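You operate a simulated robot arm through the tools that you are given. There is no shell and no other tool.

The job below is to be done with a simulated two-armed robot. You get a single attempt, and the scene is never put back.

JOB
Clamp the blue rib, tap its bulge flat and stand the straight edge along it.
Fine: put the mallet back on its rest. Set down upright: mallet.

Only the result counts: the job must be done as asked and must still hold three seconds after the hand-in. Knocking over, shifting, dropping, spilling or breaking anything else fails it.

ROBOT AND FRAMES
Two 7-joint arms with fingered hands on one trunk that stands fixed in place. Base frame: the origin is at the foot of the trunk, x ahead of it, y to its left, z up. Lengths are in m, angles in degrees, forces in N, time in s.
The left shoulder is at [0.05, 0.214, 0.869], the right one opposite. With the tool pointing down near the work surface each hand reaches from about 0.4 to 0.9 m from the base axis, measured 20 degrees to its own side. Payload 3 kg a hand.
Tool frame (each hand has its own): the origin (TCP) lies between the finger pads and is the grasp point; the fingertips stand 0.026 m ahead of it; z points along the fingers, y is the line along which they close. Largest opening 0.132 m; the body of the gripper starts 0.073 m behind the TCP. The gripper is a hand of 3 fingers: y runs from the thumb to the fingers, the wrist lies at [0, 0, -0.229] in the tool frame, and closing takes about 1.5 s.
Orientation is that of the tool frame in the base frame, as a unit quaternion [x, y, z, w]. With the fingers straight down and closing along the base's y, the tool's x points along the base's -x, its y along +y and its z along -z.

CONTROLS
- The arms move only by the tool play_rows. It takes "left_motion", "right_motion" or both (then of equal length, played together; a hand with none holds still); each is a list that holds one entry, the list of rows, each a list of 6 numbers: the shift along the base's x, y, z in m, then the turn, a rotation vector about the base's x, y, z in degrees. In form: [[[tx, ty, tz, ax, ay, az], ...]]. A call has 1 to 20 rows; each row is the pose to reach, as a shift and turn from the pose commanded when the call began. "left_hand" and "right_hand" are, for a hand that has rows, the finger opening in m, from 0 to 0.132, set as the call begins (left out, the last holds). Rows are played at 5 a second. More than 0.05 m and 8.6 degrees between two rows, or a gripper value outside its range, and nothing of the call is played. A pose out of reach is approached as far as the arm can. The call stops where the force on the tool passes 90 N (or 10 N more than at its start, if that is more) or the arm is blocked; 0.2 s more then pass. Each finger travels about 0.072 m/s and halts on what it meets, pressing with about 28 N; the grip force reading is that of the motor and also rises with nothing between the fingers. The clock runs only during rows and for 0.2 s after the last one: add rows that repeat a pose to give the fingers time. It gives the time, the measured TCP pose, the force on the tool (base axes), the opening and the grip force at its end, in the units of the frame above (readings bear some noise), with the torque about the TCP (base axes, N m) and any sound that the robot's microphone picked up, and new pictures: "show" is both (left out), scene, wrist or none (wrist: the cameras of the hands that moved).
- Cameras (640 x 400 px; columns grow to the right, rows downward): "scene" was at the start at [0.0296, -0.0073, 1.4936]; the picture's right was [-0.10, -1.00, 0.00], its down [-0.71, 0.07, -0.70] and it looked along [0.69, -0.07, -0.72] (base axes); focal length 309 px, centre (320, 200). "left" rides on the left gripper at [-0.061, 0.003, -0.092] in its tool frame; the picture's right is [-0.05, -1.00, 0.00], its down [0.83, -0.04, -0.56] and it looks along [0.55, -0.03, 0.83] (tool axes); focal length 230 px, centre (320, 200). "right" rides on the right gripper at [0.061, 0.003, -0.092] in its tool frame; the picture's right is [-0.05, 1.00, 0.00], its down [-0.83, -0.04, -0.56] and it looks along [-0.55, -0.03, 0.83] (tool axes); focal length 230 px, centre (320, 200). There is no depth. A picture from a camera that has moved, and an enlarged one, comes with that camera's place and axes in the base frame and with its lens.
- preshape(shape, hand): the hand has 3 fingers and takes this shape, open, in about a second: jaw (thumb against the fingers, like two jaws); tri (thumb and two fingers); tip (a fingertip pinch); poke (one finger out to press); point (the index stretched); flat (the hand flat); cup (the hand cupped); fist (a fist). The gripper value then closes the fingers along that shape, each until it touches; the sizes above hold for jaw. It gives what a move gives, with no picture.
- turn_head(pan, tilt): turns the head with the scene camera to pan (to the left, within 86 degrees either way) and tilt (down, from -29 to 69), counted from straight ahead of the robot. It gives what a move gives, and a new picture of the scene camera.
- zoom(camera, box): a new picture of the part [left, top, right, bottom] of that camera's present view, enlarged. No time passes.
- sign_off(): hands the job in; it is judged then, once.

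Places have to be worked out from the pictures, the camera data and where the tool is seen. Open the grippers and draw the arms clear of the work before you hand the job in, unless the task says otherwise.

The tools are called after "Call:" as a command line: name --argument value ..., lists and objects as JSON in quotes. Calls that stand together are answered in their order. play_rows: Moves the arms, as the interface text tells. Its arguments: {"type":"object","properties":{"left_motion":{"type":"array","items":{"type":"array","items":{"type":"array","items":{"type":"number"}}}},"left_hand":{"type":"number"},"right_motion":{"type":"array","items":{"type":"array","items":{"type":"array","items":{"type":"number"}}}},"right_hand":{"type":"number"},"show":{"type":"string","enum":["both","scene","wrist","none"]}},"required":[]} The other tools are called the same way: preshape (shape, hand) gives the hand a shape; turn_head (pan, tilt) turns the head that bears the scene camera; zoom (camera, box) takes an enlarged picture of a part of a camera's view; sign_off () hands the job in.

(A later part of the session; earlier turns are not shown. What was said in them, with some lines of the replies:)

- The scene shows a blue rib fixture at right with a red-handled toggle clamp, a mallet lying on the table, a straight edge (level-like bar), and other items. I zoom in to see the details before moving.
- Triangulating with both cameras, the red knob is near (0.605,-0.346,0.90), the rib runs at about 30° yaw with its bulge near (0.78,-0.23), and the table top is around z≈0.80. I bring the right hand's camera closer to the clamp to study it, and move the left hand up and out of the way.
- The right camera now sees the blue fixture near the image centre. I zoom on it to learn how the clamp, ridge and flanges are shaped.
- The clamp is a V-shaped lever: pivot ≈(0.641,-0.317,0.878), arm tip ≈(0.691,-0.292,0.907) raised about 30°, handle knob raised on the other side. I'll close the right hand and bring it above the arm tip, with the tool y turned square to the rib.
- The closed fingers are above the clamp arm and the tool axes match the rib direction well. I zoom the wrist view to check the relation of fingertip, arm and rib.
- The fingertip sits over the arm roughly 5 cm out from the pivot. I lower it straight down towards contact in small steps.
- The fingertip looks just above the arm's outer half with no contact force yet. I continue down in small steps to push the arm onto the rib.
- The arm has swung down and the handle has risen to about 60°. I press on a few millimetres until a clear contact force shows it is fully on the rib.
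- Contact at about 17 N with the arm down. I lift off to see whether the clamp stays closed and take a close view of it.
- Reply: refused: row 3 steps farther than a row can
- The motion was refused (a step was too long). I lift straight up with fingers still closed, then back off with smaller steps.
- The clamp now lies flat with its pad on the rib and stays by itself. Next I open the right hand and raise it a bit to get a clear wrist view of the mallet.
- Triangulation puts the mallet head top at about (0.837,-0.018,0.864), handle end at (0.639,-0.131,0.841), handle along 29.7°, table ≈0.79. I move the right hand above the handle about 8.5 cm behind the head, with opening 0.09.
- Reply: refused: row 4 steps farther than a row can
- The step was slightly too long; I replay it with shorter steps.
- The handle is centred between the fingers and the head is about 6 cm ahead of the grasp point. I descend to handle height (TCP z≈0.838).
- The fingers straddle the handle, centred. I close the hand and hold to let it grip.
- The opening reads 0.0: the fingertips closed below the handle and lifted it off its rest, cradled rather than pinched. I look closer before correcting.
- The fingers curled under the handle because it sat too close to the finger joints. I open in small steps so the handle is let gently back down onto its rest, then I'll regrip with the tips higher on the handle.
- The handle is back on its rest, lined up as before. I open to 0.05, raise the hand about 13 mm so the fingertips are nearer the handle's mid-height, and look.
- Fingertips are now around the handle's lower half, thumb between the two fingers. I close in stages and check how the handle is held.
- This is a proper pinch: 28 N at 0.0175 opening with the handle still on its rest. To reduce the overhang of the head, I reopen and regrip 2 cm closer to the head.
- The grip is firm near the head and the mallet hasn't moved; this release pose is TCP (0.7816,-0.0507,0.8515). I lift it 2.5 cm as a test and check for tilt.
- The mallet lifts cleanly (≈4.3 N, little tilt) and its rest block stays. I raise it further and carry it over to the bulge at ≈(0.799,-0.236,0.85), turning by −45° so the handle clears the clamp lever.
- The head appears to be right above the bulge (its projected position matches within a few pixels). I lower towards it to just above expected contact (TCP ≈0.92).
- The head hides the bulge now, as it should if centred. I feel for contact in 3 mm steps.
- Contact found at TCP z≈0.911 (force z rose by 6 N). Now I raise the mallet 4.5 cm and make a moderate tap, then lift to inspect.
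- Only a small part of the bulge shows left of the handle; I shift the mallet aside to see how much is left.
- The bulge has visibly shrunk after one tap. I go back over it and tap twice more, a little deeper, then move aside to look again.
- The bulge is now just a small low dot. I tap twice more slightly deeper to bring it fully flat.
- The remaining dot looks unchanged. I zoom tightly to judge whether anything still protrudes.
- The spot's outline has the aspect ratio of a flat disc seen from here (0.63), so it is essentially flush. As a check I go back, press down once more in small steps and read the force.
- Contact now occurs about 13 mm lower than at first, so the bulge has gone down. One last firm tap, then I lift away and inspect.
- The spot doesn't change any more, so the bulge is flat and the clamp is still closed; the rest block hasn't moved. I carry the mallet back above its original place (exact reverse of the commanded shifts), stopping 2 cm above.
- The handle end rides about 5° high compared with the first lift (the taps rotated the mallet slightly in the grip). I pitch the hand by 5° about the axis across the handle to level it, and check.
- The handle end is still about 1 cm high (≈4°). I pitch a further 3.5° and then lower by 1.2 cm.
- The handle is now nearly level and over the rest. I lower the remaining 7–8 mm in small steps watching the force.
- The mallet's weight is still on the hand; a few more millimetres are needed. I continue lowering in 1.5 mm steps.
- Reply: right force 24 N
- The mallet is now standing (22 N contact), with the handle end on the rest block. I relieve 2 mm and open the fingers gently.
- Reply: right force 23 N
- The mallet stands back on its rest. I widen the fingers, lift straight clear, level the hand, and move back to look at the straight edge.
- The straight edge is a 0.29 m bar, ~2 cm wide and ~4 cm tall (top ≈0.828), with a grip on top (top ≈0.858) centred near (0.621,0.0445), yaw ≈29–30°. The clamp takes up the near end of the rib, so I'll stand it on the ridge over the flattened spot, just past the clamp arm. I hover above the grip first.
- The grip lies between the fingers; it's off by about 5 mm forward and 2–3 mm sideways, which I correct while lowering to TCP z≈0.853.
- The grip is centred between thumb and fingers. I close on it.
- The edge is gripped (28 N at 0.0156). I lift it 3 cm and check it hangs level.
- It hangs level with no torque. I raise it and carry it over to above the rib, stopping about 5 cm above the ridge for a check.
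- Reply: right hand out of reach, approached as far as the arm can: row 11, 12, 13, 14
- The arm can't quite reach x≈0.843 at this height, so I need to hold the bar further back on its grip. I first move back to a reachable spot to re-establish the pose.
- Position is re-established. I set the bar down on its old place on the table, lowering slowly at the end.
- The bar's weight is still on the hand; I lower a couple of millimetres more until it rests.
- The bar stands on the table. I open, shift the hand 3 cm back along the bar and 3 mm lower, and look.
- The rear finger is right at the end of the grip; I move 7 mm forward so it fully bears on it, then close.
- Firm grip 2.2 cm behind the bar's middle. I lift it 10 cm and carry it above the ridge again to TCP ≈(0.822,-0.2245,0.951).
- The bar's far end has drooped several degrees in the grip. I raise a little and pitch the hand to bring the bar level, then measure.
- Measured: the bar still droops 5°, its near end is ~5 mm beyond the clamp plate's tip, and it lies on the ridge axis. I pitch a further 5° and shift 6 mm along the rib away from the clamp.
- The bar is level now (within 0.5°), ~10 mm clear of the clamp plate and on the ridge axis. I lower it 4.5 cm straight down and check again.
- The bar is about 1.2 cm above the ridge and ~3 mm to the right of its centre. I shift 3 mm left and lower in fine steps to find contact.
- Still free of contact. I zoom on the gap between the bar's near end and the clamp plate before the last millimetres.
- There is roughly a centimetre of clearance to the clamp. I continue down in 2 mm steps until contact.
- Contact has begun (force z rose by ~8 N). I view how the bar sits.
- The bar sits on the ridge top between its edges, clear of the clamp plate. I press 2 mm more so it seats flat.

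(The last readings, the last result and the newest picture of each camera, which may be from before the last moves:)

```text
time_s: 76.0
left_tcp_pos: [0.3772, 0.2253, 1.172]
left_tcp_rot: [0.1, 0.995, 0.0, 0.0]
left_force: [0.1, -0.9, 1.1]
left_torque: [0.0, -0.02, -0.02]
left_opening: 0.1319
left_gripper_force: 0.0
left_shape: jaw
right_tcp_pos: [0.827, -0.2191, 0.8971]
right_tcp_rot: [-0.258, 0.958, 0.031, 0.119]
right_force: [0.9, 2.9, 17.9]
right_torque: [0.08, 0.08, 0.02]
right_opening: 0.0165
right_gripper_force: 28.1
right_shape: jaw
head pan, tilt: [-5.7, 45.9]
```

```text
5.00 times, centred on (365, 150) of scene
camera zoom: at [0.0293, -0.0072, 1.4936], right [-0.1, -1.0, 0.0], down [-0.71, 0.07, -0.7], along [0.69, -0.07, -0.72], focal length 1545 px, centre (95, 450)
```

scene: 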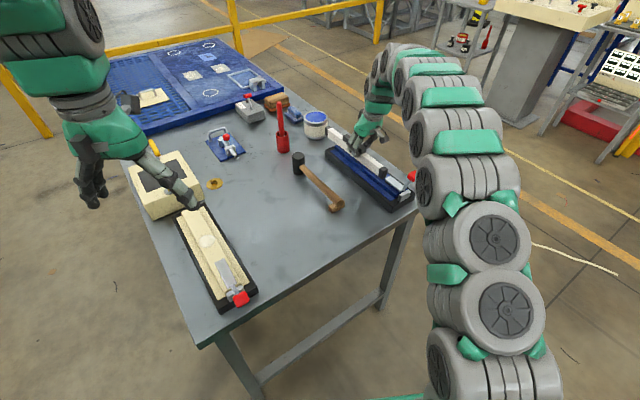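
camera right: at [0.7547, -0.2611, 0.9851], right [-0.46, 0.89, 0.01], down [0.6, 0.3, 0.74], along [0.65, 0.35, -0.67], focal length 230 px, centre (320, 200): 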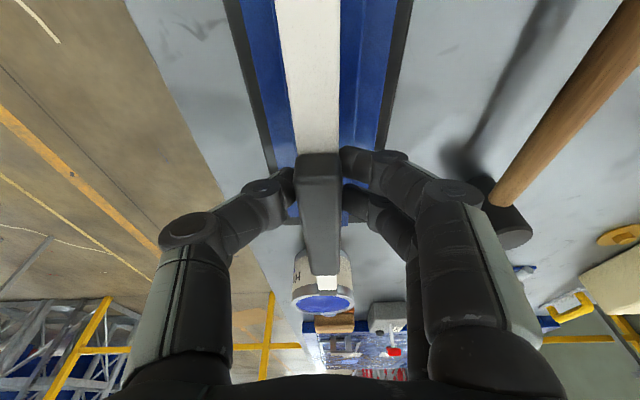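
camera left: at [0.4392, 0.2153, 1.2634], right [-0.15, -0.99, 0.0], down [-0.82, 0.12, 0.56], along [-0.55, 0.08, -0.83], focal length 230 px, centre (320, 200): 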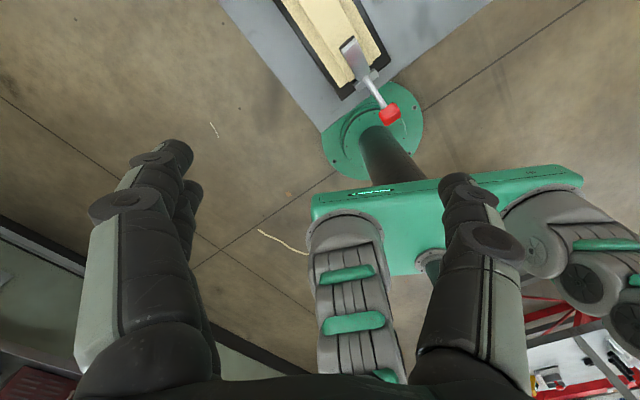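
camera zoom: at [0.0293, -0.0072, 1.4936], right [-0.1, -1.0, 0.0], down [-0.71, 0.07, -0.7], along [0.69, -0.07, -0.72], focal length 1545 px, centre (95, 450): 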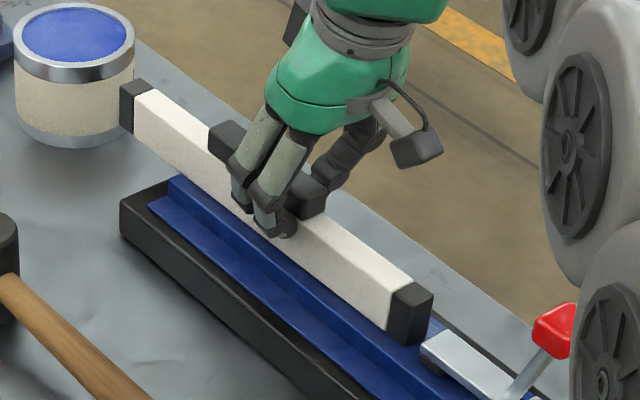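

The bar is seated (about 24 N net contact). I open the fingers to release it and check that it stands.

Call:
play_rows --right_motion '[[[0, 0, 0.001, 0, 0, 0], [0, 0, 0.001, 0, 0, 0], [0, 0, 0.001, 0, 0, 0], [0, 0, 0.001, 0, 0, 0], [0, 0, 0.001, 0, 0, 0]]]' --right_hand 0.06 --show "both"

Call:
zoom --camera "scene" --box '[320, 110, 410, 190]'

Call:
zoom --camera "right" --box '[200, 0, 440, 320]'

```text
time_s: 77.2
left_tcp_pos: [0.3789, 0.2253, 1.1713]
left_tcp_rot: [0.1, 0.995, -0.001, 0.0]
left_force: [-0.1, 0.4, 0.2]
left_torque: [0.02, -0.03, 0.04]
left_opening: 0.1318
left_gripper_force: 0.0
left_shape: jaw
right_tcp_pos: [0.8263, -0.2185, 0.8961]
right_tcp_rot: [-0.258, 0.958, 0.031, 0.117]
right_force: [-0.4, 0.3, -0.1]
right_torque: [-0.01, 0.02, 0.01]
right_opening: 0.0592
right_gripper_force: 0.0
right_shape: jaw
head pan, tilt: [-5.7, 45.9]
camera right: at [0.7537, -0.2575, 0.9718], right [-0.46, 0.89, 0.01], down [0.6, 0.3, 0.74], along [0.65, 0.35, -0.67], focal length 230 px, centre (320, 200)
```

scene: 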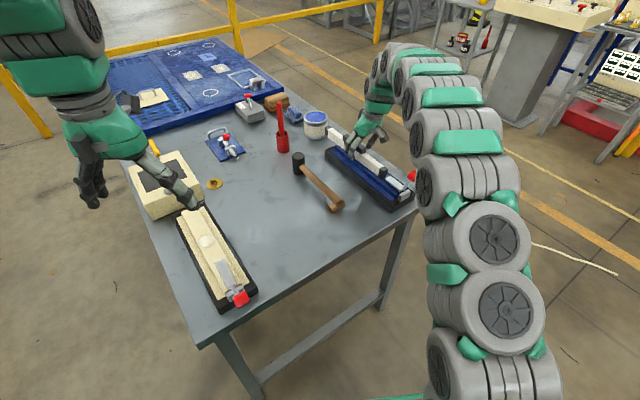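
right: 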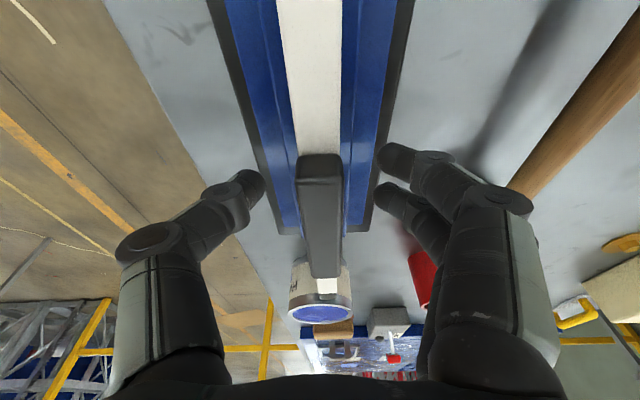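

```text
5.00 times, centred on (365, 150) of scene
camera zoom: at [0.0296, -0.0073, 1.4936], right [-0.1, -1.0, 0.0], down [-0.71, 0.07, -0.7], along [0.69, -0.07, -0.72], focal length 1545 px, centre (95, 450)
```

zoom: 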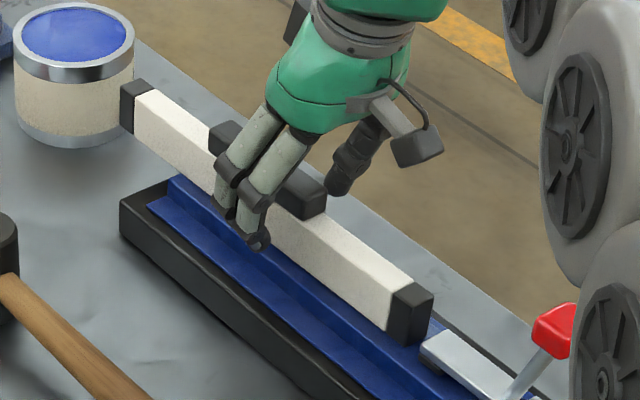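

```text
1.25 times, centred on (320, 160) of right
camera zoom: at [0.7537, -0.2575, 0.9718], right [-0.46, 0.89, 0.01], down [0.6, 0.3, 0.74], along [0.65, 0.35, -0.67], focal length 288 px, centre (320, 250)
```

zoom: 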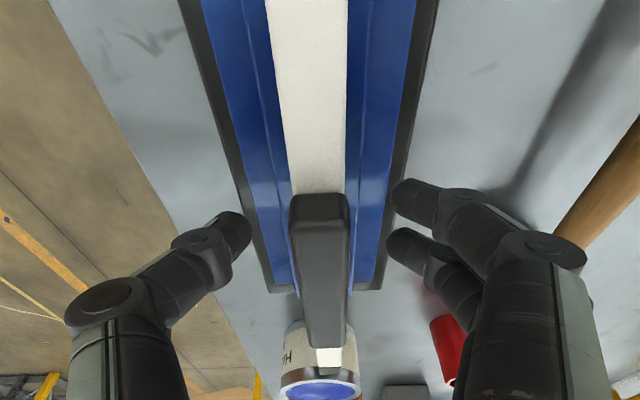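

The bar stands on its own, centred on the ridge. I lift the open hand straight up and then withdraw back and to the right, clear of the table.

Call:
play_rows --right_motion '[[[0, 0, 0.01, 0, 0, 0], [0, 0, 0.03, 0, 0, 0], [0, 0, 0.06, 0, 0, 0], [0, 0, 0.09, 0, 0, 0], [-0.01, 0, 0.12, 0, 0, 0], [-0.03, 0, 0.15, -1, 1.7, 0], [-0.06, -0.005, 0.17, -3, 5.2, 0], [-0.1, -0.01, 0.19, -5, 8.7, 0], [-0.14, -0.015, 0.2, -7, 12.1, 0], [-0.18, -0.02, 0.21, -7, 12.1, 0], [-0.22, -0.025, 0.22, -7, 12.1, 0], [-0.26, -0.03, 0.23, -7, 12.1, 0], [-0.3, -0.04, 0.24, -7, 12.1, 0], [-0.34, -0.05, 0.25, -7, 12.1, 0], [-0.38, -0.07, 0.26, -7, 12.1, 0], [-0.38, -0.07, 0.26, -7, 12.1, 0]]]' --right_hand 0.07 --show "both"

Call:
zoom --camera "scene" --box '[270, 110, 430, 220]'

Call:
zoom --camera "right" --box '[200, 50, 440, 300]'

```text
time_s: 80.6
left_tcp_pos: [0.3777, 0.2258, 1.1732]
left_tcp_rot: [0.1, 0.995, 0.0, 0.0]
left_force: [0.4, 0.3, 0.0]
left_torque: [-0.03, -0.01, 0.04]
left_opening: 0.1318
left_gripper_force: 0.0
left_shape: jaw
right_tcp_pos: [0.4456, -0.2857, 1.1565]
right_tcp_rot: [-0.259, 0.966, 0.0, 0.0]
right_force: [1.0, 0.0, 0.9]
right_torque: [0.01, -0.01, -0.05]
right_opening: 0.0694
right_gripper_force: 0.0
right_shape: jaw
head pan, tilt: [-5.7, 45.9]
camera right: at [0.3897, -0.3146, 1.2497], right [-0.46, 0.89, 0.0], down [0.74, 0.38, 0.55], along [0.49, 0.25, -0.83], focal length 230 px, centre (320, 200)
```

scene: 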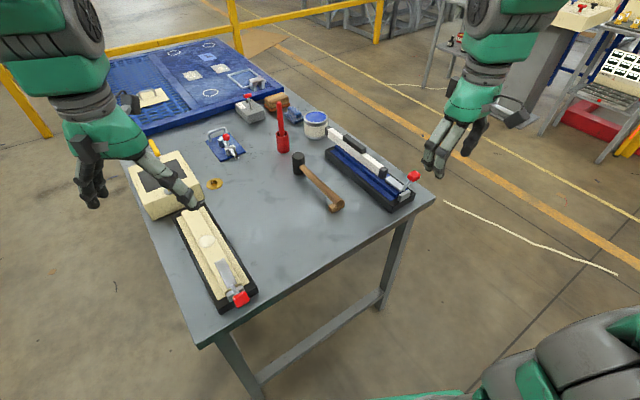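
right: 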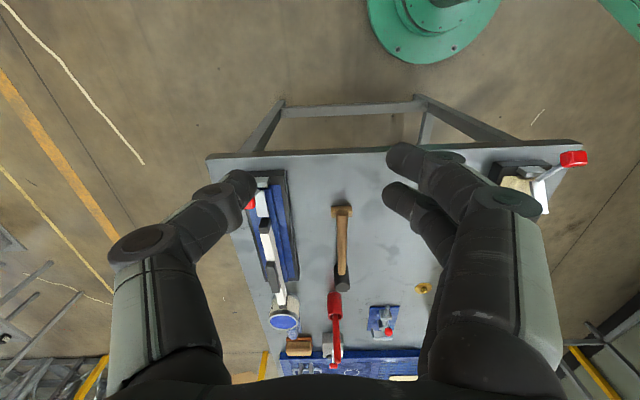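

```text
3.64 times, centred on (350, 165) of scene
camera zoom: at [0.0296, -0.0072, 1.4936], right [-0.1, -1.0, 0.0], down [-0.71, 0.07, -0.7], along [0.69, -0.07, -0.72], focal length 1124 px, centre (211, 327)
```

zoom: 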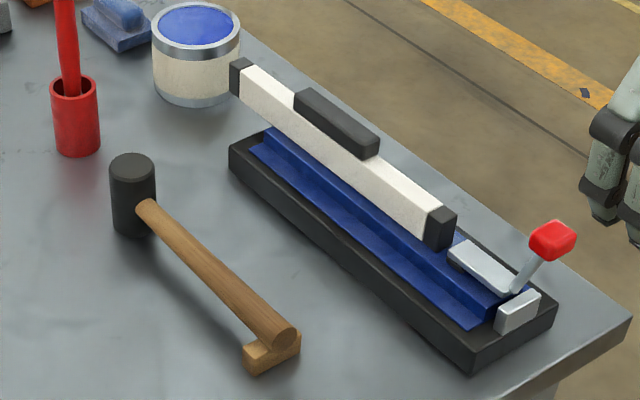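

```text
1.60 times, centred on (320, 175) of right
camera zoom: at [0.3897, -0.3146, 1.2497], right [-0.46, 0.89, 0.0], down [0.74, 0.38, 0.55], along [0.49, 0.25, -0.83], focal length 368 px, centre (320, 240)
```

zoom: 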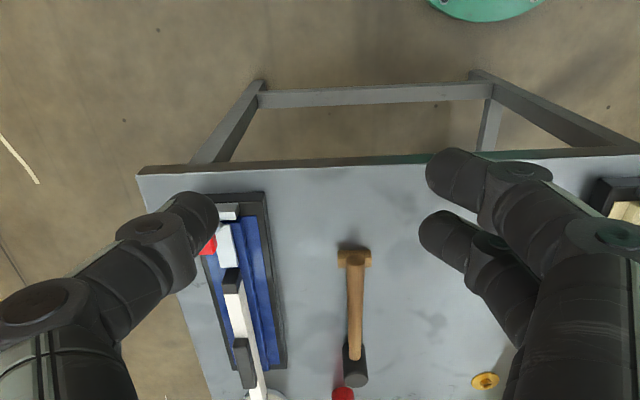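

Everything is in place: the clamp is closed on the rib, the bulge is flush, the straight edge stands on the ridge along the rib, the mallet is upright on its rest, and both hands are open and clear. I hand the job in.

Call:
sign_off

```text
The job is handed in.
```

I handed the job in with all four parts done as far as I could check. I don't have the verdict on it.

- **Clamp:** closed on the blue rib. It stayed shut on its own through the rest of the work.
- **Bulge:** tapped until only a faint disc showed. Three more strikes made no visible difference.
- **Straight edge:** standing upright on top of the rib, in line with it. The closed clamp takes up the near end of the rib, so the edge starts about 1 cm past the clamp arm. It sits about 5 cm off-centre and overhangs the far end of the rib by roughly 6 cm. I took "along it" to mean on top of the rib.
- **Mallet:** back upright on its rest, within a few millimetres of where it started.

While I worked, the mallet handle was briefly lifted off its rest and lowered again before I got a proper grip. I also set the straight edge back on the table once to regrip it. Nothing else on the table was touched. Both hands were open and clear at the end.
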